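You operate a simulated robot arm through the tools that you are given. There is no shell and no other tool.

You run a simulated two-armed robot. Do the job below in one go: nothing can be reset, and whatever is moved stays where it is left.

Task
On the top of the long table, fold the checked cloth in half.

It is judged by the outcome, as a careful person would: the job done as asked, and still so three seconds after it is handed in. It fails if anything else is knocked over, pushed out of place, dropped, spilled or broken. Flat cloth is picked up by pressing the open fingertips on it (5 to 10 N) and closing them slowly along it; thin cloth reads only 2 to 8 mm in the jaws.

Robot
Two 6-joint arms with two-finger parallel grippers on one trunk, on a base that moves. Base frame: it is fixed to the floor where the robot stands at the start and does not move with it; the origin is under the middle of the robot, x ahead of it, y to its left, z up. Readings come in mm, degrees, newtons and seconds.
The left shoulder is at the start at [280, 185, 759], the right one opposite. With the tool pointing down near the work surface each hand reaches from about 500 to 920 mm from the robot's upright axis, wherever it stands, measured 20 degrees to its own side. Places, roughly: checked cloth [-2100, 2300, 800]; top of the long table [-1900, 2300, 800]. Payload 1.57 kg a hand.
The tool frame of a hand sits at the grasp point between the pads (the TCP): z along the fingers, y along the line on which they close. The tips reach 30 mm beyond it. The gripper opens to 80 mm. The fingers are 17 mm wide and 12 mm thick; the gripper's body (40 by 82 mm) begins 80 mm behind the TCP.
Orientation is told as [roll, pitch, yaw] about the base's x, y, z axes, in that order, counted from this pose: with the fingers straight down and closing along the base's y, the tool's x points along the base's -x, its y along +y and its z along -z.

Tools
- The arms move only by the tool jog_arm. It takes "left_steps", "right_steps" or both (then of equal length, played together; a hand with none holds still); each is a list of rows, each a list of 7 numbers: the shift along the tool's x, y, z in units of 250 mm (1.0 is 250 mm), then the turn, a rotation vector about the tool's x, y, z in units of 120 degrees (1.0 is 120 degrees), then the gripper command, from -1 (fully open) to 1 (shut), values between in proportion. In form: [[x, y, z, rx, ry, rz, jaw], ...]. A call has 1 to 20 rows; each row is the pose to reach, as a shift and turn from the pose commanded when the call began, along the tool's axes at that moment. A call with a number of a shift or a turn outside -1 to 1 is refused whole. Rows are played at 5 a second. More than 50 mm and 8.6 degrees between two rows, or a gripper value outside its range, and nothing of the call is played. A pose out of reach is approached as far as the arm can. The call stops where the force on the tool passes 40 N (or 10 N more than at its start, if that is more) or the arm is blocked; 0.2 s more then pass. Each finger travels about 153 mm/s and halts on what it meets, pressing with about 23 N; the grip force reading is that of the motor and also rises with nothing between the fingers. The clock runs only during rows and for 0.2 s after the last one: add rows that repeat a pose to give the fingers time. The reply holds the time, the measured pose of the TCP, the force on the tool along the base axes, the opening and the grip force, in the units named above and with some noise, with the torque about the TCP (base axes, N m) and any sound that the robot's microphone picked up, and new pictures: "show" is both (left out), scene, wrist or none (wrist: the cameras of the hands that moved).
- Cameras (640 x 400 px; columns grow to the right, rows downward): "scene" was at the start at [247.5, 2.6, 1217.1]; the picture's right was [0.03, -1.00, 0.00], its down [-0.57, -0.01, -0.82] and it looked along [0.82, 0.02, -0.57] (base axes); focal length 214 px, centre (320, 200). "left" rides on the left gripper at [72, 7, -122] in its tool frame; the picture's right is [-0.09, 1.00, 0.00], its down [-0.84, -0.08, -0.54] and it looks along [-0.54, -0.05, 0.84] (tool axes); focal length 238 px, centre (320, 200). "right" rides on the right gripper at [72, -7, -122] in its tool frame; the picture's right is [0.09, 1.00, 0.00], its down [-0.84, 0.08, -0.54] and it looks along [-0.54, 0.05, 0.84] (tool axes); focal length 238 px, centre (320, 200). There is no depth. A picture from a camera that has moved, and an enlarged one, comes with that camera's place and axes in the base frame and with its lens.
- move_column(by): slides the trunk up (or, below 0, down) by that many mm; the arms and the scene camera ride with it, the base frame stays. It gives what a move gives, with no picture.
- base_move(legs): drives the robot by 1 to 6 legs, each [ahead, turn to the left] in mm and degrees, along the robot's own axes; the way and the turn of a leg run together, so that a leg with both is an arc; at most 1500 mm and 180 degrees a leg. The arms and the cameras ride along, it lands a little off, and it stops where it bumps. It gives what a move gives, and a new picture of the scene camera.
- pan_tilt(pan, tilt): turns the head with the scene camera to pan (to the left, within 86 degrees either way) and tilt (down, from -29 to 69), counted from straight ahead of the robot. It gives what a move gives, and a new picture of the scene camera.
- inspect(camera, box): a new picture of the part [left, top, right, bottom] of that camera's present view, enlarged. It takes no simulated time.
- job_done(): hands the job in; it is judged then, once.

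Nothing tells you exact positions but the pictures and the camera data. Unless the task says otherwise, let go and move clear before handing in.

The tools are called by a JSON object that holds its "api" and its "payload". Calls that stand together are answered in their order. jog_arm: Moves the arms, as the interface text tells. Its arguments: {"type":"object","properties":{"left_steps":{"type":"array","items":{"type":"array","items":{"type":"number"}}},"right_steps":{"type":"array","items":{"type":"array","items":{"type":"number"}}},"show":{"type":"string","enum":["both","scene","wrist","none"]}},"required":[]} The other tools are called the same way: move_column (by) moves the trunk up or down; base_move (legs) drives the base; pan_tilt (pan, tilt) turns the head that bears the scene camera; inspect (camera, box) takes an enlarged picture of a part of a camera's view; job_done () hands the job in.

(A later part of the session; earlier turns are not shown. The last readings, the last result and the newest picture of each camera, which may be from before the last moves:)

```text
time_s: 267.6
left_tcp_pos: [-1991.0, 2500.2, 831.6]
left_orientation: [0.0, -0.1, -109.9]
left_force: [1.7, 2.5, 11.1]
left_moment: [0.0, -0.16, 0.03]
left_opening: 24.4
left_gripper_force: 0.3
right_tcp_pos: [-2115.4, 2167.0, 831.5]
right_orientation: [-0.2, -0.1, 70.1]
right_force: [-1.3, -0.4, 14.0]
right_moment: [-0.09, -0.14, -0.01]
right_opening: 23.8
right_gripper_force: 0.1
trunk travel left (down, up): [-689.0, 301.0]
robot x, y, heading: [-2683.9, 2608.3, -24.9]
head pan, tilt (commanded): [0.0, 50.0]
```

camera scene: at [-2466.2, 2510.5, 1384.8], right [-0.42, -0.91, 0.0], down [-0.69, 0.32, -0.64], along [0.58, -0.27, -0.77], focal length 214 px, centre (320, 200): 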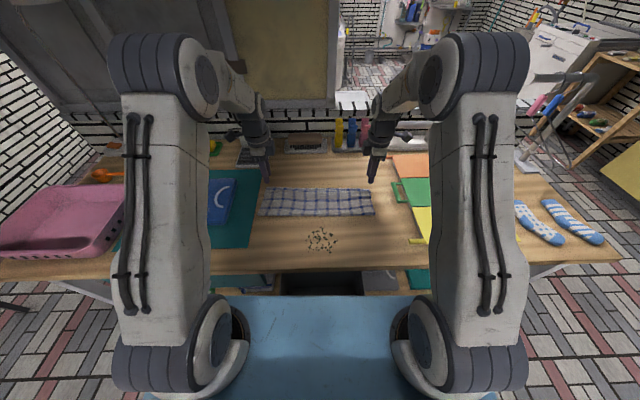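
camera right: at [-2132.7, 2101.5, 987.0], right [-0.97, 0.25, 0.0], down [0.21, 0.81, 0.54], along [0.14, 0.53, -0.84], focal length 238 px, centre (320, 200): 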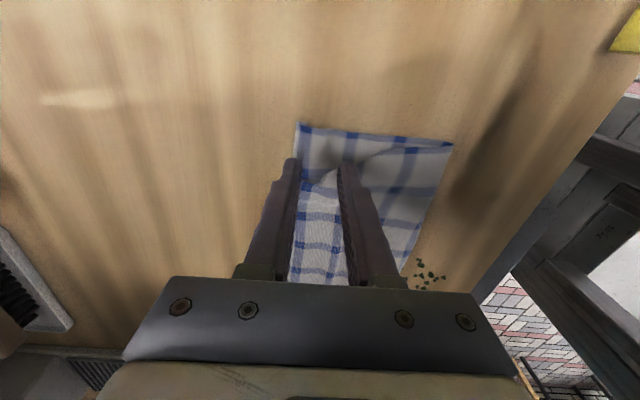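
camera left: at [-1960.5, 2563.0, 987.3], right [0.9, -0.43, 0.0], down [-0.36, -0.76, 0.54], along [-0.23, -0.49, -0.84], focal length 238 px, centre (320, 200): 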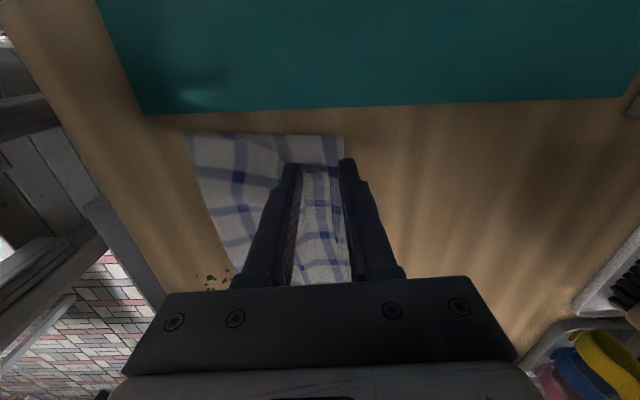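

{"api": "jog_arm", "payload": {"left_steps": [[0, 0, -0.001, 0, 0, 0, 0.4], [0, 0, -0.001, 0, 0, 0, 0.46], [0, 0, -0.001, 0, 0, 0, 0.52], [0, 0, -0.001, 0, 0, 0, 0.58], [0, 0, -0.001, 0, 0, 0, 0.64], [0, 0, -0.001, 0, 0, 0, 0.7], [0, 0, -0.001, 0, 0, 0, 0.76], [0, 0, -0.001, 0, 0, 0, 0.82], [0, 0, -0.001, 0, 0, 0, 0.88], [0, 0, -0.001, 0, 0, 0, 0.94], [0, 0, -0.001, 0, 0, 0, 1], [0, 0, -0.001, 0, 0, 0, 1], [0, 0, -0.001, 0, 0, 0, 1]], "right_steps": [[0, 0, -0.002, 0, 0, 0, 0.4], [0, 0, -0.002, 0, 0, 0, 0.46], [0, 0, -0.002, 0, 0, 0, 0.52], [0, 0, -0.002, 0, 0, 0, 0.58], [0, 0, -0.002, 0, 0, 0, 0.64], [0, 0, -0.002, 0, 0, 0, 0.7], [0, 0, -0.002, 0, 0, 0, 0.76], [0, 0, -0.002, 0, 0, 0, 0.82], [0, 0, -0.002, 0, 0, 0, 0.88], [0, 0, -0.002, 0, 0, 0, 0.94], [0, 0, -0.002, 0, 0, 0, 1], [0, 0, -0.002, 0, 0, 0, 1], [0, 0, -0.002, 0, 0, 0, 1]], "show": "wrist"}}

{"api": "inspect", "payload": {"camera": "left", "box": [180, 70, 420, 220]}}

{"api": "inspect", "payload": {"camera": "right", "box": [220, 70, 460, 220]}}

```text
time_s: 270.4
left_tcp_pos: [-1991.6, 2499.7, 831.9]
left_orientation: [0.0, 0.0, -110.0]
left_force: [0.4, -0.1, 2.8]
left_moment: [-0.01, 0.03, 0.0]
left_opening: 2.1
left_gripper_force: 23.0
right_tcp_pos: [-2115.0, 2168.1, 831.0]
right_orientation: [0.0, 0.0, 70.1]
right_force: [4.6, -0.5, 19.7]
right_moment: [-0.12, -0.22, 0.02]
right_opening: 2.1
right_gripper_force: 23.0
trunk travel left (down, up): [-689.0, 301.0]
robot x, y, heading: [-2681.7, 2613.6, -24.8]
head pan, tilt (commanded): [0.0, 50.0]
camera right: at [-2133.7, 2098.2, 953.4], right [-0.97, 0.25, 0.0], down [0.21, 0.81, 0.54], along [0.14, 0.52, -0.84], focal length 238 px, centre (320, 200)
camera left: at [-1960.3, 2565.5, 955.1], right [0.91, -0.43, 0.0], down [-0.36, -0.76, 0.54], along [-0.23, -0.49, -0.84], focal length 238 px, centre (320, 200)
```

right: 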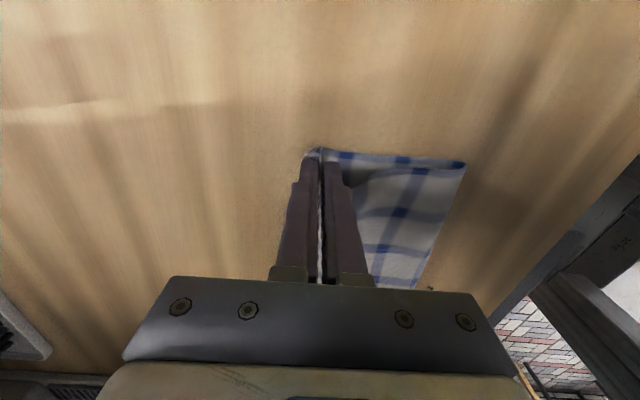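
left: 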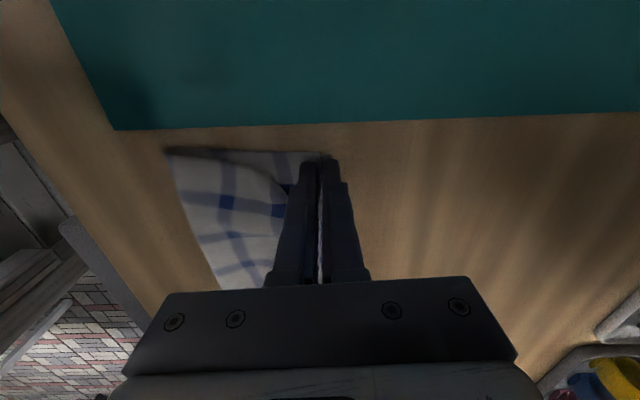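

```text
2.67 times, centred on (300, 145) of left
camera zoom: at [-1960.3, 2565.5, 955.1], right [0.91, -0.43, 0.0], down [-0.36, -0.76, 0.54], along [-0.23, -0.49, -0.84], focal length 636 px, centre (373, 347)
```

zoom: 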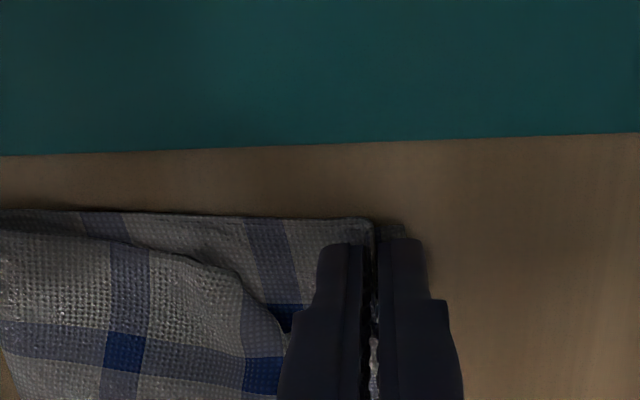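

```text
2.67 times, centred on (340, 145) of right
camera zoom: at [-2133.7, 2098.2, 953.4], right [-0.97, 0.25, 0.0], down [0.21, 0.81, 0.54], along [0.14, 0.52, -0.84], focal length 636 px, centre (267, 347)
```

zoom: 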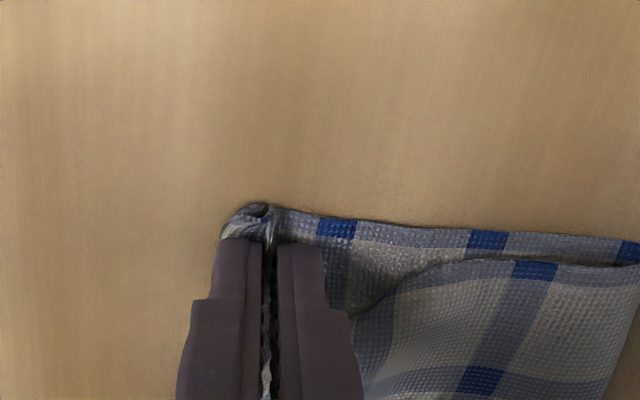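

Both hands hold a clean single-layer corner (2.1 mm). I lift, align and let the other half slide off and unfold.

{"api": "jog_arm", "payload": {"left_steps": [[0, -0.005, -0.03, 0, 0, 0.002, 1], [-0.003, -0.02, -0.08, 0, 0, 0.005, 1], [-0.007, -0.04, -0.14, 0, 0, 0.009, 1], [-0.011, -0.06, -0.2, 0, 0, 0.013, 1], [-0.015, -0.085, -0.26, 0, 0, 0.017, 1], [-0.019, -0.11, -0.32, 0, 0, 0.021, 1], [-0.023, -0.135, -0.38, 0, 0, 0.026, 1], [-0.027, -0.16, -0.44, 0, 0, 0.031, 1], [-0.031, -0.185, -0.5, 0, 0, 0.036, 1], [-0.036, -0.207, -0.56, 0, 0, 0.042, 1], [-0.036, -0.207, -0.6, 0, 0, 0.042, 1], [-0.036, -0.207, -0.6, 0, 0, 0.042, 1]], "right_steps": [[0, 0.008, -0.03, 0, 0, 0.002, 1], [0.003, 0.03, -0.08, 0, 0, 0.005, 1], [0.006, 0.06, -0.14, 0, 0, 0.009, 1], [0.009, 0.095, -0.2, 0, 0, 0.013, 1], [0.012, 0.13, -0.26, 0, 0, 0.017, 1], [0.015, 0.17, -0.32, 0, 0, 0.021, 1], [0.018, 0.21, -0.38, 0, 0, 0.026, 1], [0.021, 0.25, -0.44, 0, 0, 0.031, 1], [0.025, 0.285, -0.5, 0, 0, 0.036, 1], [0.028, 0.32, -0.56, 0, 0, 0.042, 1], [0.028, 0.32, -0.6, 0, 0, 0.042, 1], [0.028, 0.32, -0.6, 0, 0, 0.042, 1]], "show": "none"}}

{"api": "inspect", "payload": {"camera": "scene", "box": [180, 110, 460, 285]}}

```text
time_s: 273.1
left_tcp_pos: [-2042.6, 2508.8, 981.6]
left_orientation: [0.0, 0.1, -115.0]
left_force: [-0.1, -0.5, 0.7]
left_moment: [0.03, -0.02, -0.02]
left_opening: 2.0
left_gripper_force: 23.1
right_tcp_pos: [-2193.0, 2189.3, 981.4]
right_orientation: [0.2, 0.0, 64.9]
right_force: [0.5, 0.1, 0.5]
right_moment: [0.01, 0.01, 0.04]
right_opening: 2.2
right_gripper_force: 22.9
trunk travel left (down, up): [-689.0, 301.0]
robot x, y, heading: [-2677.3, 2608.5, -24.9]
head pan, tilt (commanded): [0.0, 50.0]
```

```text
2.29 times, centred on (320, 198) of scene
camera zoom: at [-2466.7, 2510.7, 1429.9], right [-0.42, -0.91, 0.0], down [-0.69, 0.32, -0.64], along [0.58, -0.27, -0.77], focal length 490 px, centre (320, 206)
```

zoom: 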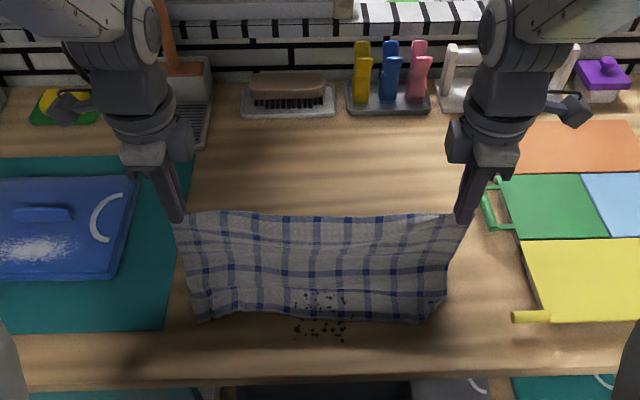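

{"api": "jog_arm", "payload": {"left_steps": [[0, 0, -0.08, 0, 0, 0, 1], [0, 0, -0.16, 0, 0, 0, 1], [0, 0, -0.24, 0, 0, 0, 1], [0, 0, -0.32, 0, 0, 0, 1], [0, 0, -0.4, 0, 0, 0, 1], [0, 0, -0.48, 0, 0, 0, 1], [0, 0, -0.54, 0, 0, 0, 1], [0, 0, -0.54, 0, 0, 0, 1]], "right_steps": [[0, 0, -0.08, 0, 0, 0, 1], [0, 0, -0.16, 0, 0, 0, 1], [0, 0, -0.24, 0, 0, 0, 1], [0, 0, -0.32, 0, 0, 0, 1], [0, 0, -0.4, 0, 0, 0, 1], [0, 0, -0.48, 0, 0, 0, 1], [0, 0, -0.54, 0, 0, 0, 1], [0, 0, -0.54, 0, 0, 0, 1]], "show": "none"}}

{"api": "inspect", "payload": {"camera": "scene", "box": [180, 90, 460, 265]}}

```text
time_s: 274.9
left_tcp_pos: [-2042.7, 2507.8, 1116.8]
left_orientation: [0.0, 0.0, -114.9]
left_force: [0.0, 0.2, -0.1]
left_moment: [0.02, 0.0, 0.0]
left_opening: 2.1
left_gripper_force: 23.2
right_tcp_pos: [-2191.8, 2188.7, 1115.5]
right_orientation: [0.1, 0.0, 64.9]
right_force: [0.3, 0.3, -0.2]
right_moment: [0.04, -0.04, 0.01]
right_opening: 2.1
right_gripper_force: 22.2
trunk travel left (down, up): [-689.0, 301.0]
robot x, y, heading: [-2680.7, 2610.1, -24.8]
head pan, tilt (commanded): [0.0, 50.0]
```

```text
2.29 times, centred on (320, 178) of scene
camera zoom: at [-2466.6, 2510.7, 1429.9], right [-0.42, -0.91, 0.0], down [-0.69, 0.32, -0.64], along [0.58, -0.27, -0.77], focal length 490 px, centre (320, 251)
```

zoom: 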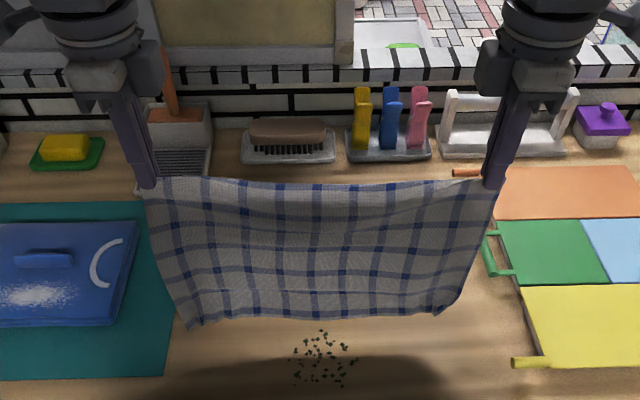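

The cloth hangs perfectly flat now with all corners out. I carry it forward again and lower until the bottom edge nearly touches.

{"api": "jog_arm", "payload": {"left_steps": [[0, 0.05, 0, 0, 0, 0, 1], [0, 0.12, 0, 0, 0, 0, 1], [0, 0.19, 0, 0, 0, 0, 1], [0, 0.26, 0, 0, 0, 0, 1], [0, 0.33, 0.01, 0, 0, 0, 1], [0, 0.4, 0.03, 0, 0, 0, 1], [0, 0.47, 0.06, 0, 0, 0, 1], [0, 0.54, 0.09, 0, 0, 0, 1], [0, 0.6, 0.12, 0, 0, 0, 1], [0, 0.635, 0.15, 0, 0, 0, 1], [0, 0.644, 0.168, 0, 0, 0, 1], [0, 0.644, 0.168, 0, 0, 0, 1], [0, 0.644, 0.168, 0, 0, 0, 1], [0, 0.644, 0.168, 0, 0, 0, 1]], "right_steps": [[0, -0.05, 0, 0, 0, 0, 1], [0, -0.12, 0, 0, 0, 0, 1], [0, -0.19, 0, 0, 0, 0, 1], [0, -0.26, 0, 0, 0, 0, 1], [0, -0.33, 0.01, 0, 0, 0, 1], [0, -0.4, 0.03, 0, 0, 0, 1], [0, -0.47, 0.06, 0, 0, 0, 1], [0, -0.54, 0.09, 0, 0, 0, 1], [0, -0.6, 0.12, 0, 0, 0, 1], [0, -0.635, 0.15, 0, 0, 0, 1], [0, -0.644, 0.168, 0, 0, 0, 1], [0, -0.644, 0.168, 0, 0, 0, 1], [0, -0.644, 0.168, 0, 0, 0, 1], [0, -0.644, 0.168, 0, 0, 0, 1]], "show": "none"}}

{"api": "inspect", "payload": {"camera": "scene", "box": [200, 90, 440, 240]}}

```text
time_s: 277.9
left_tcp_pos: [-1895.8, 2441.0, 1075.7]
left_orientation: [-0.1, 0.0, -114.9]
left_force: [0.0, 0.6, -0.2]
left_moment: [-0.04, 0.01, 0.04]
left_opening: 2.2
left_gripper_force: 23.2
right_tcp_pos: [-2049.2, 2121.4, 1073.6]
right_orientation: [0.1, 0.0, 64.9]
right_force: [-0.2, 0.4, -0.4]
right_moment: [0.01, 0.02, 0.02]
right_opening: 2.1
right_gripper_force: 23.1
trunk travel left (down, up): [-689.0, 301.0]
robot x, y, heading: [-2682.1, 2608.1, -24.7]
head pan, tilt (commanded): [0.0, 50.0]
```

```text
2.67 times, centred on (320, 165) of scene
camera zoom: at [-2466.5, 2510.6, 1429.9], right [-0.42, -0.91, 0.0], down [-0.69, 0.32, -0.64], along [0.58, -0.27, -0.77], focal length 572 px, centre (320, 293)
```

zoom: 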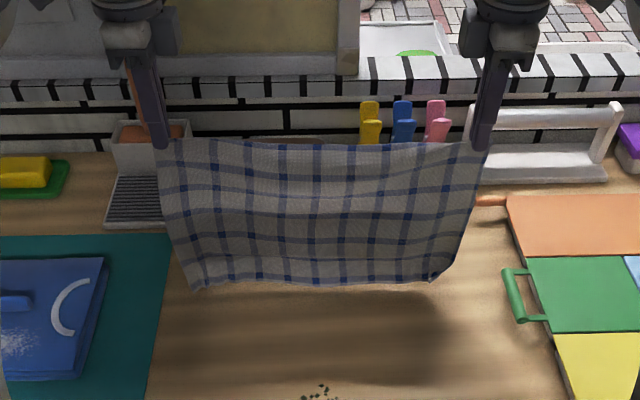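

{"api": "jog_arm", "payload": {"left_steps": [[0, -0.016, 0.032, 0, 0, 0, 1], [0, -0.048, 0.06, 0, 0, 0, 1], [0, -0.092, 0.084, 0, 0, 0, 1], [0, -0.14, 0.112, 0, 0, 0, 1], [0, -0.188, 0.148, 0, 0, 0, 1], [0, -0.236, 0.188, 0, 0, 0, 1], [0, -0.284, 0.232, 0, 0, 0, 1], [0, -0.284, 0.232, 0, 0, 0, 1]], "right_steps": [[0, 0.016, 0.03, 0, 0, 0, 1], [0, 0.044, 0.056, 0, 0, 0, 1], [0, 0.084, 0.08, 0, 0, 0, 1], [0, 0.13, 0.108, 0, 0, 0, 1], [0, 0.176, 0.144, 0, 0, 0, 1], [0, 0.222, 0.184, 0, 0, 0, 1], [0, 0.27, 0.228, 0, 0, 0, 1], [0, 0.27, 0.228, 0, 0, 0, 1]], "show": "wrist"}}

{"api": "inspect", "payload": {"camera": "scene", "box": [200, 90, 440, 240]}}

```text
time_s: 279.6
left_tcp_pos: [-1959.3, 2470.4, 1017.2]
left_orientation: [0.1, 0.0, -115.0]
left_force: [0.2, -0.5, -0.4]
left_moment: [0.01, -0.02, 0.03]
left_opening: 2.1
left_gripper_force: 23.0
right_tcp_pos: [-2108.1, 2149.4, 1017.4]
right_orientation: [0.1, 0.0, 64.8]
right_force: [0.0, -0.6, -0.4]
right_moment: [0.01, 0.0, -0.02]
right_opening: 2.4
right_gripper_force: 22.8
trunk travel left (down, up): [-689.0, 301.0]
robot x, y, heading: [-2680.6, 2607.5, -25.0]
head pan, tilt (commanded): [0.0, 50.0]
camera right: at [-2132.5, 2081.0, 1138.5], right [-0.94, 0.34, 0.0], down [0.28, 0.79, 0.54], along [0.18, 0.51, -0.84], focal length 238 px, centre (320, 200)
camera left: at [-1923.5, 2533.5, 1139.9], right [0.86, -0.5, 0.0], down [-0.42, -0.73, 0.54], along [-0.27, -0.47, -0.84], focal length 238 px, centre (320, 200)
```

right: 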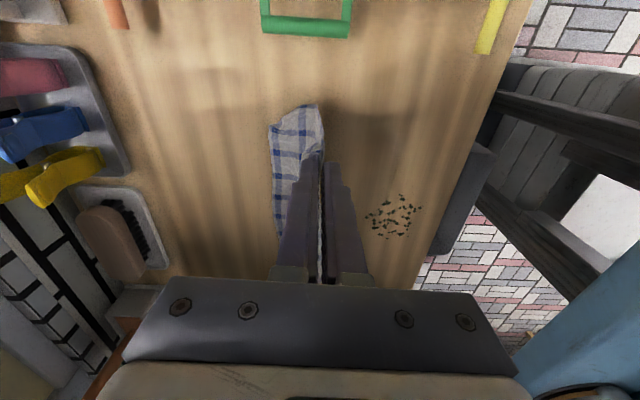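
left: 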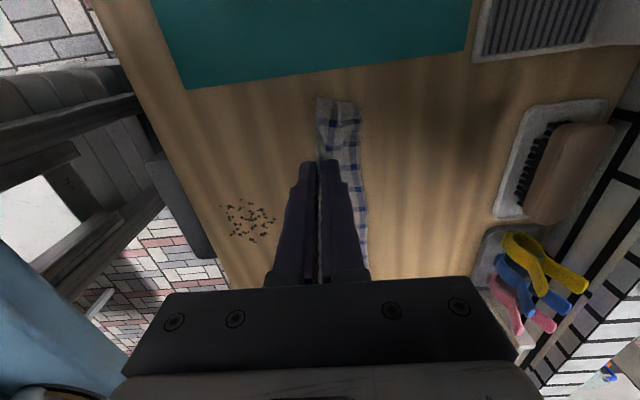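

```text
2.67 times, centred on (320, 165) of scene
camera zoom: at [-2466.6, 2510.7, 1429.9], right [-0.42, -0.91, 0.0], down [-0.69, 0.32, -0.64], along [0.58, -0.27, -0.77], focal length 572 px, centre (320, 293)
```

zoom: 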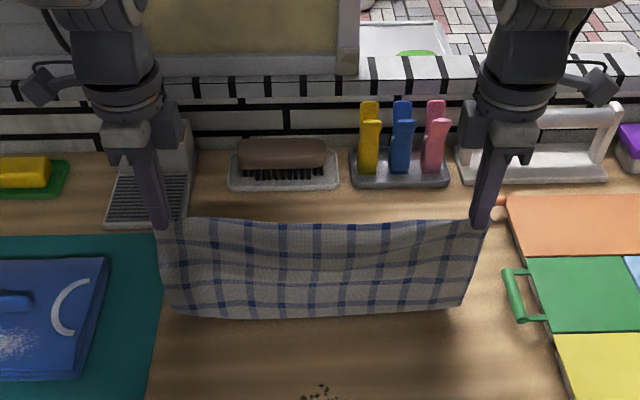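

The lower edge lies forward again and is sticking well. I continue laying the lower half.

{"api": "jog_arm", "payload": {"left_steps": [[0, -0.048, 0.048, 0, 0, 0, 1], [0, -0.096, 0.1, 0, 0, 0, 1], [0, -0.144, 0.152, 0, 0, 0, 1], [0, -0.192, 0.204, 0, 0, 0, 1], [0, -0.236, 0.256, 0, 0, 0, 1], [0, -0.272, 0.304, 0, 0, 0, 1], [0, -0.292, 0.344, 0, 0, 0, 1], [0, -0.292, 0.344, 0, 0, 0, 1]], "right_steps": [[0, 0.048, 0.048, 0, 0, 0, 1], [0, 0.096, 0.1, 0, 0, 0, 1], [0, 0.144, 0.152, 0, 0, 0, 1], [0, 0.192, 0.204, 0, 0, 0, 1], [0, 0.236, 0.256, 0, 0, 0, 1], [0, 0.268, 0.304, 0, 0, 0, 1], [0, 0.284, 0.344, 0, 0, 0, 1], [0, 0.284, 0.344, 0, 0, 0, 1]], "show": "wrist"}}

{"api": "inspect", "payload": {"camera": "scene", "box": [200, 110, 440, 260]}}

{"api": "inspect", "payload": {"camera": "left", "box": [280, 60, 480, 185]}}

{"api": "inspect", "payload": {"camera": "right", "box": [160, 60, 360, 185]}}

```text
time_s: 281.4
left_tcp_pos: [-2025.6, 2502.6, 932.2]
left_orientation: [0.0, 0.0, -114.9]
left_force: [-0.3, 0.0, -0.1]
left_moment: [0.02, 0.02, 0.01]
left_opening: 2.1
left_gripper_force: 23.0
right_tcp_pos: [-2171.3, 2179.8, 932.2]
right_orientation: [0.0, 0.0, 64.9]
right_force: [-0.5, 0.4, 0.4]
right_moment: [0.01, 0.03, 0.01]
right_opening: 2.3
right_gripper_force: 22.8
trunk travel left (down, up): [-689.0, 301.0]
robot x, y, heading: [-2679.3, 2610.7, -24.8]
head pan, tilt (commanded): [0.0, 50.0]
camera right: at [-2197.3, 2111.8, 1053.4], right [-0.94, 0.34, 0.0], down [0.28, 0.79, 0.54], along [0.18, 0.51, -0.84], focal length 238 px, centre (320, 200)
camera left: at [-1990.1, 2564.5, 1054.2], right [0.86, -0.5, 0.0], down [-0.42, -0.73, 0.54], along [-0.27, -0.47, -0.84], focal length 238 px, centre (320, 200)
```

right: 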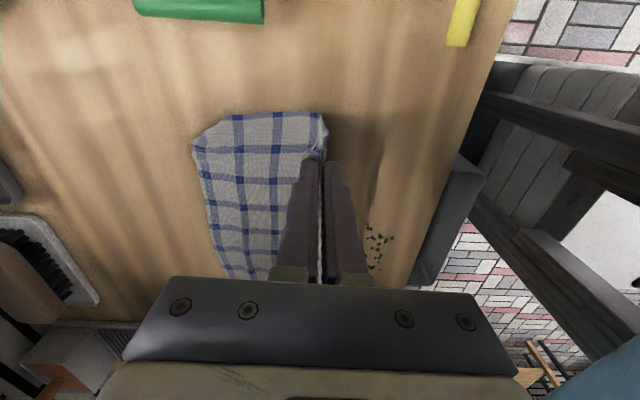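
left: 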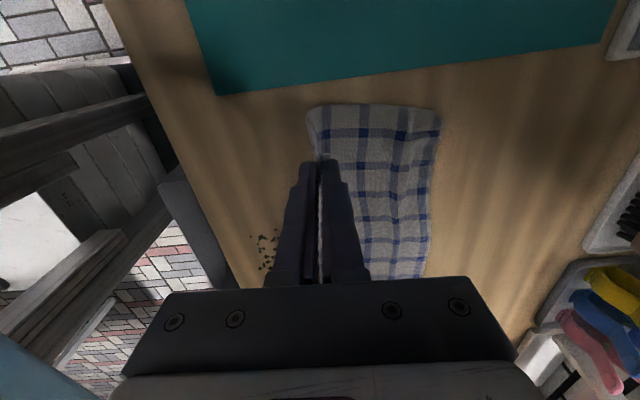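

```text
2.67 times, centred on (320, 185) of scene
camera zoom: at [-2466.5, 2510.6, 1429.9], right [-0.42, -0.91, 0.0], down [-0.69, 0.32, -0.64], along [0.58, -0.27, -0.77], focal length 572 px, centre (320, 240)
```

zoom: 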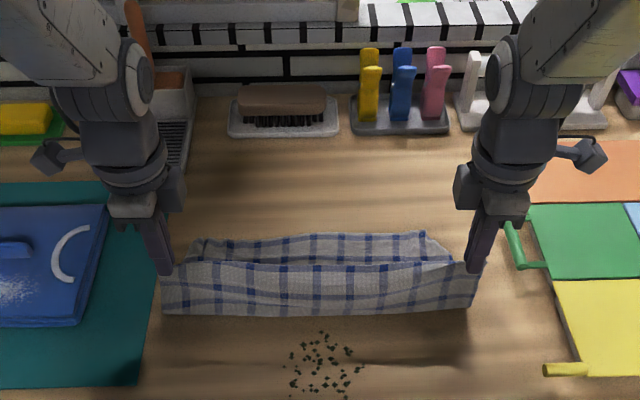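

```text
3.20 times, centred on (380, 122) of left
camera zoom: at [-1990.1, 2564.5, 1054.2], right [0.86, -0.5, 0.0], down [-0.42, -0.73, 0.54], along [-0.27, -0.47, -0.84], focal length 763 px, centre (128, 448)
```

zoom: 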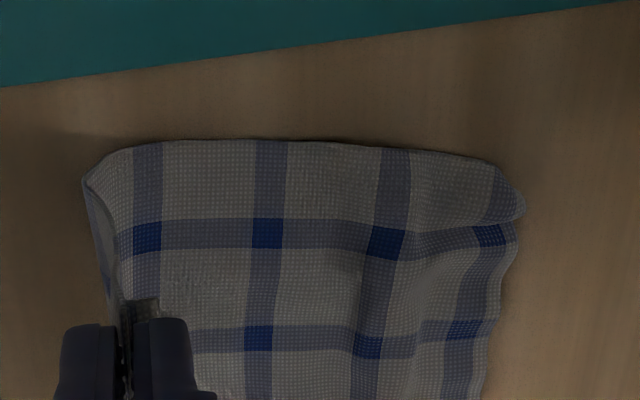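

```text
3.20 times, centred on (260, 122) of right
camera zoom: at [-2197.3, 2111.8, 1053.4], right [-0.94, 0.34, 0.0], down [0.28, 0.79, 0.54], along [0.18, 0.51, -0.84], focal length 763 px, centre (512, 448)
```

zoom: 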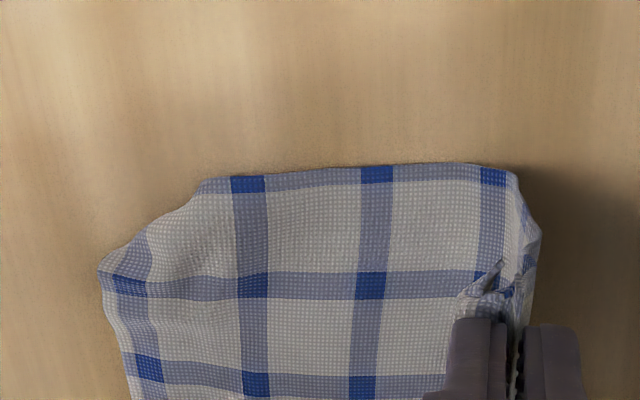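

The lower half is laid, but its right corner is tucked under a little. I lift again and re-lay, this time dragging the edge lightly first so the corners straighten.

{"api": "jog_arm", "payload": {"left_steps": [[0, 0.036, -0.05, 0, 0, 0, 1], [0, 0.08, -0.11, 0, 0, 0, 1], [0, 0.124, -0.17, 0, 0, 0, 1], [0, 0.168, -0.23, 0, 0, 0, 1], [0, 0.212, -0.28, 0, 0, 0, 1], [0, 0.256, -0.33, 0, 0, 0, 1], [0, 0.3, -0.38, 0, 0, 0, 1], [0, 0.35, -0.43, 0, 0, 0, 1], [0, 0.4, -0.48, 0, 0, 0, 1], [0, 0.45, -0.53, 0, 0, 0, 1], [0, 0.5, -0.58, 0, 0, 0, 1], [0, 0.55, -0.63, 0, 0, 0, 1], [0, 0.6, -0.67, 0, 0, 0, 1], [0, 0.64, -0.68, 0, 0, 0, 1], [0, 0.64, -0.68, 0, 0, 0, 1], [0, 0.64, -0.68, 0, 0, 0, 1]], "right_steps": [[0, -0.036, -0.05, 0, 0, 0, 1], [0, -0.08, -0.11, 0, 0, 0, 1], [0, -0.124, -0.17, 0, 0, 0, 1], [0, -0.168, -0.23, 0, 0, 0, 1], [0, -0.212, -0.28, 0, 0, 0, 1], [0, -0.256, -0.33, 0, 0, 0, 1], [0, -0.3, -0.38, 0, 0, 0, 1], [0, -0.35, -0.43, 0, 0, 0, 1], [0, -0.4, -0.48, 0, 0, 0, 1], [0, -0.45, -0.53, 0, 0, 0, 1], [0, -0.5, -0.58, 0, 0, 0, 1], [0, -0.55, -0.63, 0, 0, 0, 1], [0, -0.6, -0.67, 0, 0, 0, 1], [0, -0.632, -0.68, 0, 0, 0, 1], [0, -0.632, -0.68, 0, 0, 0, 1], [0, -0.632, -0.68, 0, 0, 0, 1]], "show": "none"}}

{"api": "inspect", "payload": {"camera": "scene", "box": [200, 80, 440, 230]}}

```text
time_s: 284.9
left_tcp_pos: [-1880.5, 2433.3, 1100.2]
left_orientation: [0.0, 0.0, -114.9]
left_force: [-0.7, -0.2, 0.0]
left_moment: [-0.02, 0.02, 0.05]
left_opening: 2.1
left_gripper_force: 22.9
right_tcp_pos: [-2028.9, 2112.3, 1100.4]
right_orientation: [0.1, 0.0, 65.0]
right_force: [0.7, 0.7, -0.4]
right_moment: [0.04, 0.02, 0.01]
right_opening: 2.4
right_gripper_force: 22.5
trunk travel left (down, up): [-689.0, 301.0]
robot x, y, heading: [-2677.6, 2608.9, -25.0]
head pan, tilt (commanded): [0.0, 50.0]
```

```text
2.67 times, centred on (320, 155) of scene
camera zoom: at [-2466.5, 2510.6, 1429.9], right [-0.42, -0.91, 0.0], down [-0.69, 0.32, -0.64], along [0.58, -0.27, -0.77], focal length 572 px, centre (320, 320)
```

zoom: 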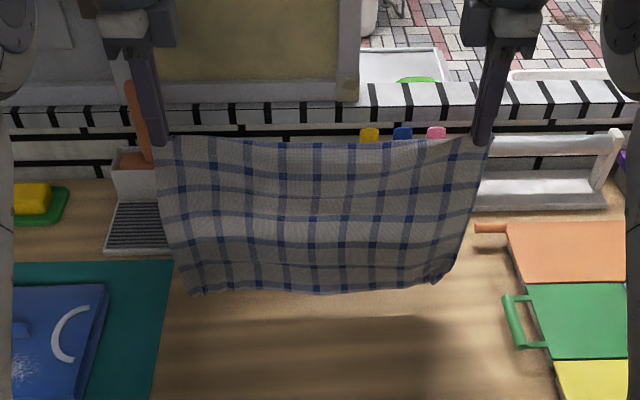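

{"api": "inspect", "payload": {"camera": "scene", "box": [330, 140, 400, 195]}}

{"api": "inspect", "payload": {"camera": "scene", "box": [250, 150, 320, 205]}}

```text
7.27 times, centred on (365, 168) of scene
camera zoom: at [-2466.5, 2510.6, 1429.9], right [-0.42, -0.91, 0.0], down [-0.69, 0.32, -0.64], along [0.58, -0.27, -0.77], focal length 1560 px, centre (-7, 436)
```

zoom: 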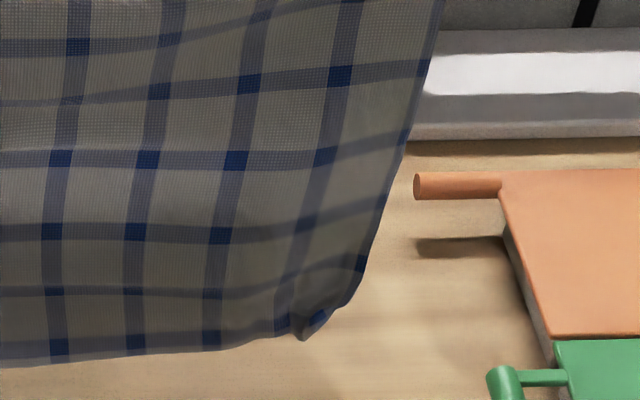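

```text
7.27 times, centred on (285, 178) of scene
camera zoom: at [-2466.5, 2510.6, 1429.9], right [-0.42, -0.91, 0.0], down [-0.69, 0.32, -0.64], along [0.58, -0.27, -0.77], focal length 1560 px, centre (574, 364)
```

zoom: 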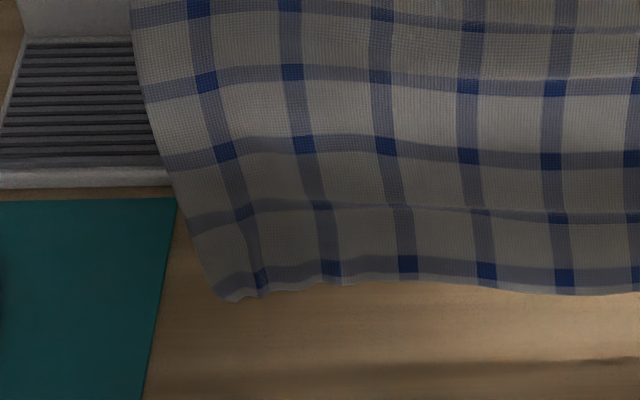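

A small corner curl hangs on at the lower right. I give the cloth a few quick shakes to flick it out.

{"api": "jog_arm", "payload": {"left_steps": [[0, -0.16, -0.06, 0, 0, 0, 1], [0, 0, 0, 0, 0, 0, 1], [0, -0.16, -0.06, 0, 0, 0, 1], [0, 0, 0, 0, 0, 0, 1], [0, -0.16, -0.06, 0, 0, 0, 1], [0, 0, 0, 0, 0, 0, 1], [0, -0.16, -0.06, 0, 0, 0, 1], [0, 0, 0, 0, 0, 0, 1], [0, 0, 0, 0, 0, 0, 1], [0, 0, 0, 0, 0, 0, 1], [0, 0, 0, 0, 0, 0, 1]], "right_steps": [[0, 0.16, -0.06, 0, 0, 0, 1], [0, 0, 0, 0, 0, 0, 1], [0, 0.16, -0.06, 0, 0, 0, 1], [0, 0, 0, 0, 0, 0, 1], [0, 0.16, -0.06, 0, 0, 0, 1], [0, 0, 0, 0, 0, 0, 1], [0, 0.16, -0.06, 0, 0, 0, 1], [0, 0, 0, 0, 0, 0, 1], [0, 0, 0, 0, 0, 0, 1], [0, 0, 0, 0, 0, 0, 1], [0, 0, 0, 0, 0, 0, 1]], "show": "none"}}

{"api": "inspect", "payload": {"camera": "scene", "box": [330, 140, 400, 195]}}

{"api": "inspect", "payload": {"camera": "scene", "box": [200, 80, 440, 230]}}

```text
time_s: 287.2
left_tcp_pos: [-1883.2, 2434.8, 1100.4]
left_orientation: [-0.1, -0.1, -115.0]
left_force: [-0.1, -0.3, 0.0]
left_moment: [-0.01, -0.01, 0.04]
left_opening: 2.2
left_gripper_force: 22.6
right_tcp_pos: [-2030.3, 2111.1, 1099.9]
right_orientation: [0.0, 0.1, 64.9]
right_force: [-0.4, -0.2, 0.4]
right_moment: [-0.02, 0.0, 0.02]
right_opening: 2.2
right_gripper_force: 23.3
trunk travel left (down, up): [-689.0, 301.0]
robot x, y, heading: [-2681.2, 2607.8, -24.8]
head pan, tilt (commanded): [0.0, 50.0]
```

```text
7.27 times, centred on (365, 168) of scene
camera zoom: at [-2466.6, 2510.7, 1429.9], right [-0.42, -0.91, 0.0], down [-0.69, 0.32, -0.64], along [0.58, -0.27, -0.77], focal length 1560 px, centre (-7, 436)
```

zoom: 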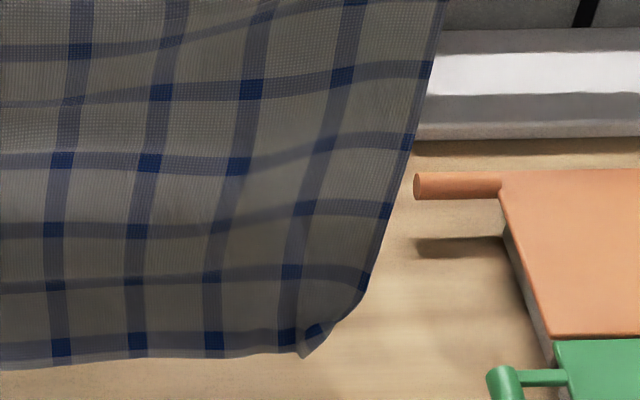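

```text
2.67 times, centred on (320, 155) of scene
camera zoom: at [-2466.6, 2510.7, 1429.9], right [-0.42, -0.91, 0.0], down [-0.69, 0.32, -0.64], along [0.58, -0.27, -0.77], focal length 572 px, centre (320, 320)
```

zoom: 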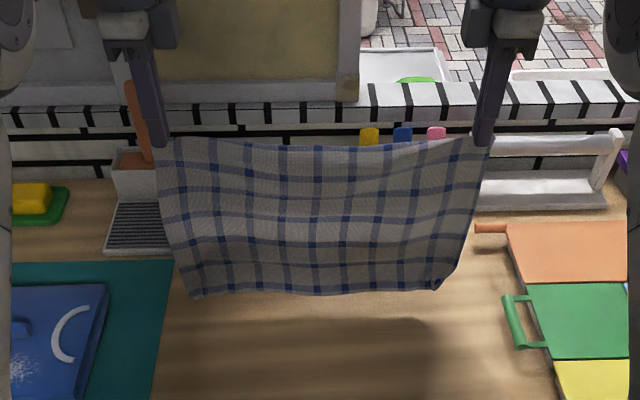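

{"api": "jog_arm", "payload": {"left_steps": [[0, -0.08, 0, 0, 0, 0, 1], [0, -0.18, 0, 0, 0, 0, 1], [0, -0.26, 0.02, 0, 0, 0, 1], [0, -0.26, 0.08, 0, 0, 0, 1], [0, -0.248, 0.136, 0, 0, 0, 1], [0, -0.22, 0.176, 0, 0, 0, 1], [0, -0.18, 0.2, 0, 0, 0, 1], [0, -0.132, 0.204, 0, 0, 0, 1], [0, -0.08, 0.204, 0, 0, 0, 1], [0, -0.032, 0.2, 0, 0, 0, 1], [0, 0, 0.16, 0, 0, 0, 1], [0, 0, 0.08, 0, 0, 0, 1], [0, 0, 0, 0, 0, 0, 1], [0, 0, 0, 0, 0, 0, 1], [0, 0, 0, 0, 0, 0, 1]], "right_steps": [[0, 0.08, 0, 0, 0, 0, 1], [0, 0.18, 0, 0, 0, 0, 1], [0, 0.26, 0.02, 0, 0, 0, 1], [0, 0.26, 0.08, 0, 0, 0, 1], [0, 0.248, 0.136, 0, 0, 0, 1], [0, 0.22, 0.176, 0, 0, 0, 1], [0, 0.18, 0.2, 0, 0, 0, 1], [0, 0.132, 0.204, 0, 0, 0, 1], [0, 0.08, 0.204, 0, 0, 0, 1], [0, 0.032, 0.2, 0, 0, 0, 1], [0, 0, 0.16, 0, 0, 0, 1], [0, 0, 0.08, 0, 0, 0, 1], [0, 0, 0, 0, 0, 0, 1], [0, 0, 0, 0, 0, 0, 1], [0, 0, 0, 0, 0, 0, 1]], "show": "none"}}

{"api": "inspect", "payload": {"camera": "scene", "box": [330, 140, 400, 195]}}

{"api": "inspect", "payload": {"camera": "scene", "box": [200, 80, 440, 230]}}

```text
time_s: 290.4
left_tcp_pos: [-1881.6, 2435.4, 1100.3]
left_orientation: [0.0, 0.0, -114.9]
left_force: [0.2, 1.1, -0.1]
left_moment: [0.02, 0.0, 0.05]
left_opening: 2.1
left_gripper_force: 23.2
right_tcp_pos: [-2029.8, 2111.3, 1100.9]
right_orientation: [0.1, 0.0, 64.9]
right_force: [-0.7, -0.2, -0.6]
right_moment: [0.0, -0.02, 0.0]
right_opening: 2.1
right_gripper_force: 23.0
trunk travel left (down, up): [-689.0, 301.0]
robot x, y, heading: [-2680.6, 2609.9, -24.8]
head pan, tilt (commanded): [0.0, 50.0]
```

```text
7.27 times, centred on (365, 168) of scene
camera zoom: at [-2466.5, 2510.6, 1429.9], right [-0.42, -0.91, 0.0], down [-0.69, 0.32, -0.64], along [0.58, -0.27, -0.77], focal length 1560 px, centre (-7, 436)
```

zoom: 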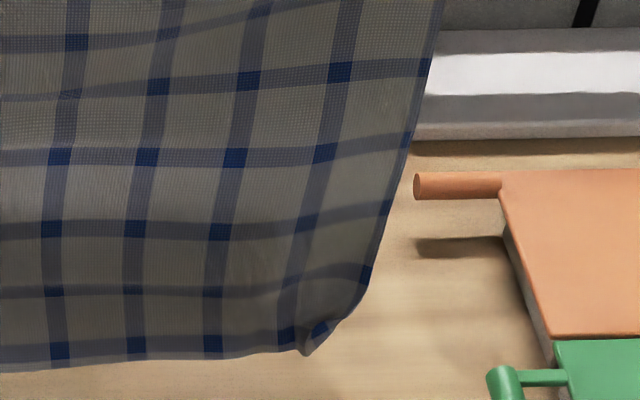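

```text
2.67 times, centred on (320, 155) of scene
camera zoom: at [-2466.5, 2510.6, 1429.9], right [-0.42, -0.91, 0.0], down [-0.69, 0.32, -0.64], along [0.58, -0.27, -0.77], focal length 572 px, centre (320, 320)
```

zoom: 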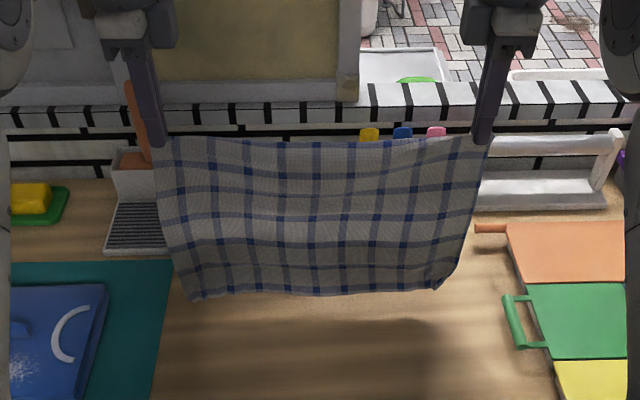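

{"api": "jog_arm", "payload": {"left_steps": [[0, 0, 0.06, 0, 0, 0, 1], [0, -0.02, 0.12, 0, 0, 0, 1], [0, -0.07, 0.17, 0, 0, 0, 1], [0, -0.14, 0.2, 0, 0, 0, 1], [0, -0.22, 0.2, 0, 0, 0, 1], [0, -0.3, 0.19, 0, 0, 0, 1], [0, -0.38, 0.18, 0, 0, 0, 1], [0, -0.46, 0.16, 0, 0, 0, 1], [0, -0.5, 0.1, 0, 0, 0, 1], [0, -0.48, 0.02, 0, 0, 0, 1], [0, -0.4, 0, 0, 0, 0, 1], [0, -0.4, 0, 0, 0, 0, 1], [0, -0.4, 0, 0, 0, 0, 1]], "right_steps": [[0, 0, 0.06, 0, 0, 0, 1], [0, 0.02, 0.12, 0, 0, 0, 1], [0, 0.07, 0.17, 0, 0, 0, 1], [0, 0.14, 0.2, 0, 0, 0, 1], [0, 0.22, 0.2, 0, 0, 0, 1], [0, 0.3, 0.19, 0, 0, 0, 1], [0, 0.38, 0.18, 0, 0, 0, 1], [0, 0.46, 0.16, 0, 0, 0, 1], [0, 0.5, 0.1, 0, 0, 0, 1], [0, 0.48, 0.02, 0, 0, 0, 1], [0, 0.4, 0, 0, 0, 0, 1], [0, 0.4, 0, 0, 0, 0, 1], [0, 0.4, 0, 0, 0, 0, 1]], "show": "wrist"}}

{"api": "inspect", "payload": {"camera": "scene", "box": [200, 90, 440, 240]}}

{"api": "inspect", "payload": {"camera": "scene", "box": [320, 150, 400, 210]}}

```text
time_s: 293.2
left_tcp_pos: [-1971.2, 2476.7, 1099.7]
left_orientation: [0.0, 0.0, -114.9]
left_force: [0.1, -0.6, -0.5]
left_moment: [0.01, 0.01, 0.02]
left_opening: 2.0
left_gripper_force: 22.5
right_tcp_pos: [-2120.7, 2153.7, 1101.2]
right_orientation: [0.0, 0.0, 65.0]
right_force: [-0.1, -0.4, -0.3]
right_moment: [0.01, -0.02, 0.05]
right_opening: 2.6
right_gripper_force: 22.4
trunk travel left (down, up): [-689.0, 301.0]
robot x, y, heading: [-2683.9, 2612.5, -24.8]
head pan, tilt (commanded): [0.0, 50.0]
camera right: at [-2144.1, 2085.8, 1223.0], right [-0.94, 0.34, 0.0], down [0.29, 0.79, 0.54], along [0.18, 0.51, -0.84], focal length 238 px, centre (320, 200)
camera left: at [-1934.4, 2539.6, 1223.3], right [0.86, -0.5, 0.0], down [-0.42, -0.73, 0.54], along [-0.27, -0.47, -0.84], focal length 238 px, centre (320, 200)
```

right: 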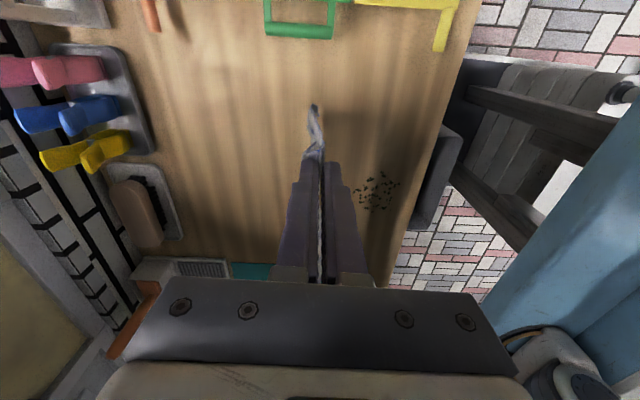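
left: 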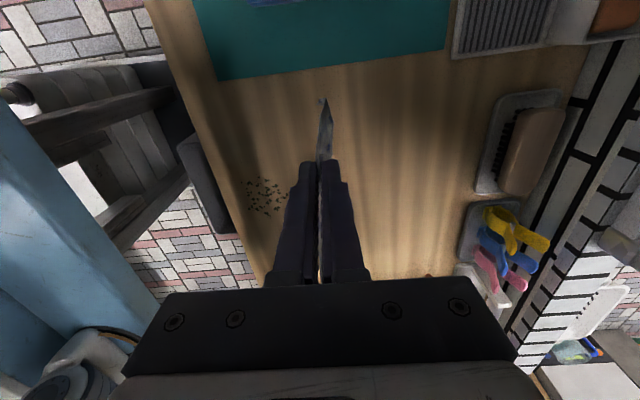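

```text
2.67 times, centred on (320, 165) of scene
camera zoom: at [-2466.5, 2510.6, 1429.9], right [-0.42, -0.91, 0.0], down [-0.69, 0.32, -0.64], along [0.58, -0.27, -0.77], focal length 572 px, centre (320, 293)
```

zoom: 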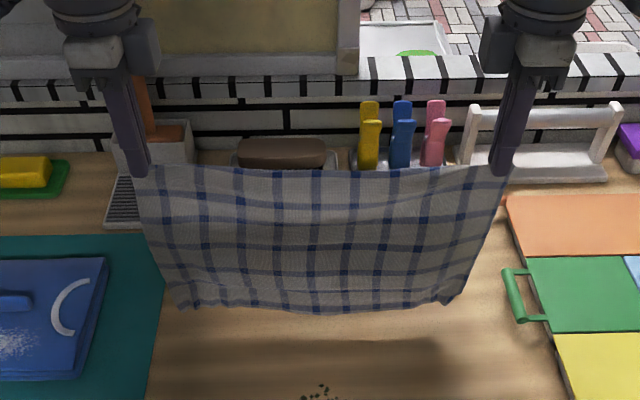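

```text
6.67 times, centred on (360, 180) of scene
camera zoom: at [-2466.5, 2510.6, 1429.9], right [-0.42, -0.91, 0.0], down [-0.69, 0.32, -0.64], along [0.58, -0.27, -0.77], focal length 1430 px, centre (53, 333)
```

zoom: 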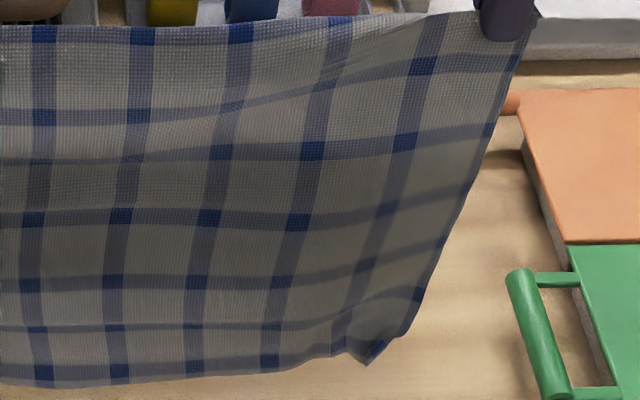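

The corner has nearly straightened. I carry forward and lay the lower half once more, with a gentler drag at touch-down.

{"api": "jog_arm", "payload": {"left_steps": [[0, 0.06, 0, 0, 0, 0, 1], [0, 0.13, 0, 0, 0, 0, 1], [0, 0.2, 0.01, 0, 0, 0, 1], [0, 0.27, 0.03, 0, 0, 0, 1], [0, 0.33, 0.06, 0, 0, 0, 1], [0, 0.37, 0.09, 0, 0, 0, 1], [0, 0.38, 0.1, 0, 0, 0, 1], [0, 0.38, 0.1, 0, 0, 0, 1], [0, 0.38, 0.1, 0, 0, 0, 1], [0, 0.372, 0.124, 0, 0, 0, 1], [0, 0.348, 0.136, 0, 0, 0, 1], [0, 0.3, 0.148, 0, 0, 0, 1], [0, 0.244, 0.168, 0, 0, 0, 1], [0, 0.188, 0.196, 0, 0, 0, 1], [0, 0.132, 0.232, 0, 0, 0, 1], [0, 0.076, 0.276, 0, 0, 0, 1], [0, 0.028, 0.32, 0, 0, 0, 1], [0, 0.028, 0.32, 0, 0, 0, 1]], "right_steps": [[0, -0.06, 0, 0, 0, 0, 1], [0, -0.13, 0, 0, 0, 0, 1], [0, -0.2, 0.01, 0, 0, 0, 1], [0, -0.27, 0.03, 0, 0, 0, 1], [0, -0.33, 0.06, 0, 0, 0, 1], [0, -0.37, 0.09, 0, 0, 0, 1], [0, -0.38, 0.1, 0, 0, 0, 1], [0, -0.38, 0.1, 0, 0, 0, 1], [0, -0.38, 0.1, 0, 0, 0, 1], [0, -0.372, 0.124, 0, 0, 0, 1], [0, -0.348, 0.136, 0, 0, 0, 1], [0, -0.3, 0.148, 0, 0, 0, 1], [0, -0.244, 0.168, 0, 0, 0, 1], [0, -0.188, 0.196, 0, 0, 0, 1], [0, -0.132, 0.232, 0, 0, 0, 1], [0, -0.076, 0.276, 0, 0, 0, 1], [0, -0.028, 0.32, 0, 0, 0, 1], [0, -0.028, 0.32, 0, 0, 0, 1]], "show": "wrist"}}

{"api": "inspect", "payload": {"camera": "scene", "box": [200, 90, 440, 240]}}

{"api": "inspect", "payload": {"camera": "left", "box": [280, 60, 480, 185]}}

{"api": "inspect", "payload": {"camera": "right", "box": [160, 60, 360, 185]}}

```text
time_s: 297.1
left_tcp_pos: [-1966.4, 2472.0, 1019.1]
left_orientation: [-0.1, 0.1, -114.9]
left_force: [-0.6, 0.2, 0.2]
left_moment: [0.0, -0.02, 0.02]
left_opening: 2.3
left_gripper_force: 22.7
right_tcp_pos: [-2114.5, 2151.3, 1021.3]
right_orientation: [0.1, -0.1, 65.0]
right_force: [0.5, -0.4, 0.7]
right_moment: [0.02, -0.02, -0.01]
right_opening: 2.0
right_gripper_force: 23.2
trunk travel left (down, up): [-689.0, 301.0]
robot x, y, heading: [-2680.1, 2611.8, -24.9]
head pan, tilt (commanded): [0.0, 50.0]
camera right: at [-2138.8, 2083.2, 1142.6], right [-0.94, 0.34, 0.0], down [0.28, 0.79, 0.54], along [0.18, 0.51, -0.84], focal length 238 px, centre (320, 200)
camera left: at [-1929.2, 2535.6, 1142.2], right [0.86, -0.5, 0.0], down [-0.42, -0.73, 0.54], along [-0.27, -0.47, -0.84], focal length 238 px, centre (320, 200)
```

right: 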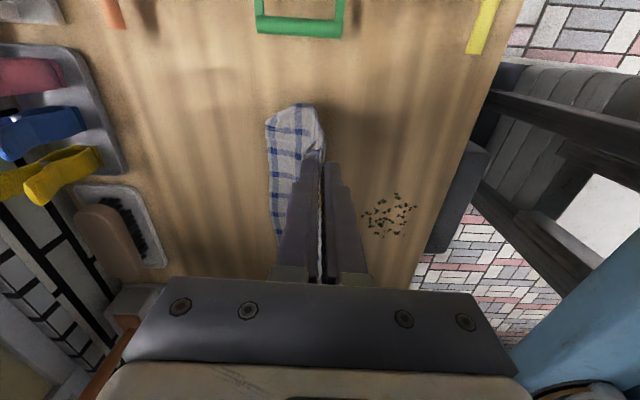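
left: 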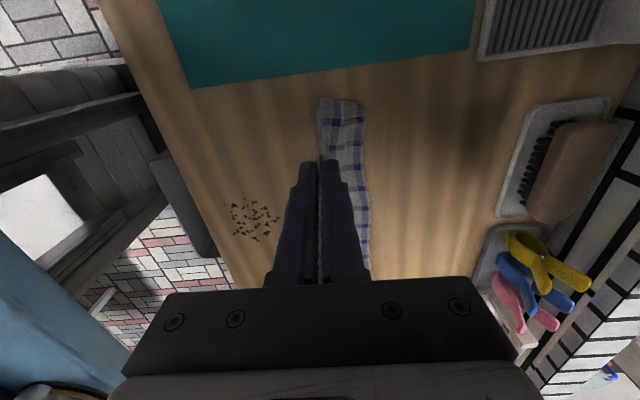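

```text
2.67 times, centred on (320, 165) of scene
camera zoom: at [-2466.6, 2510.7, 1429.9], right [-0.42, -0.91, 0.0], down [-0.69, 0.32, -0.64], along [0.58, -0.27, -0.77], focal length 572 px, centre (320, 293)
```

zoom: 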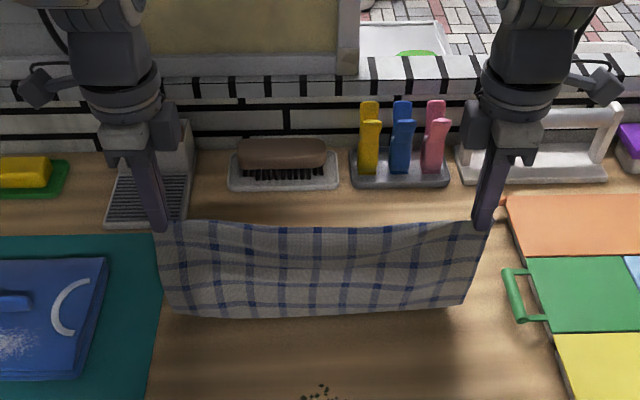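

```text
3.20 times, centred on (380, 122) of left
camera zoom: at [-1929.2, 2535.6, 1142.2], right [0.86, -0.5, 0.0], down [-0.42, -0.73, 0.54], along [-0.27, -0.47, -0.84], focal length 763 px, centre (128, 448)
```

zoom: 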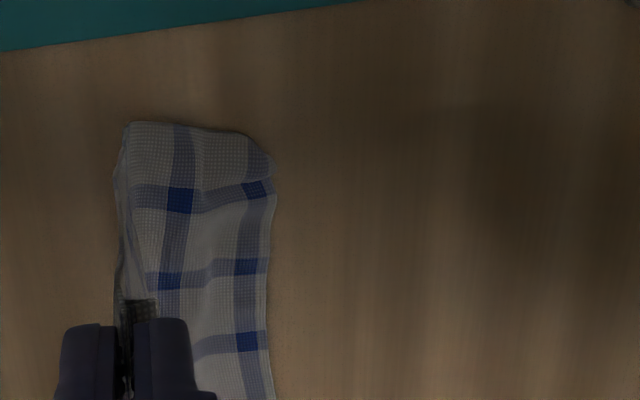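

```text
3.20 times, centred on (260, 122) of right
camera zoom: at [-2138.8, 2083.2, 1142.6], right [-0.94, 0.34, 0.0], down [0.28, 0.79, 0.54], along [0.18, 0.51, -0.84], focal length 763 px, centre (512, 448)
```

zoom: 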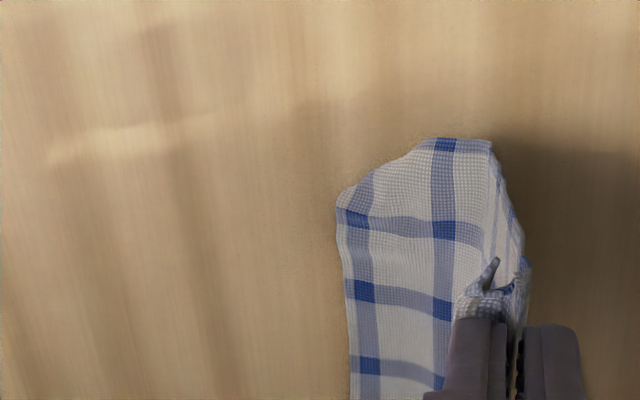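

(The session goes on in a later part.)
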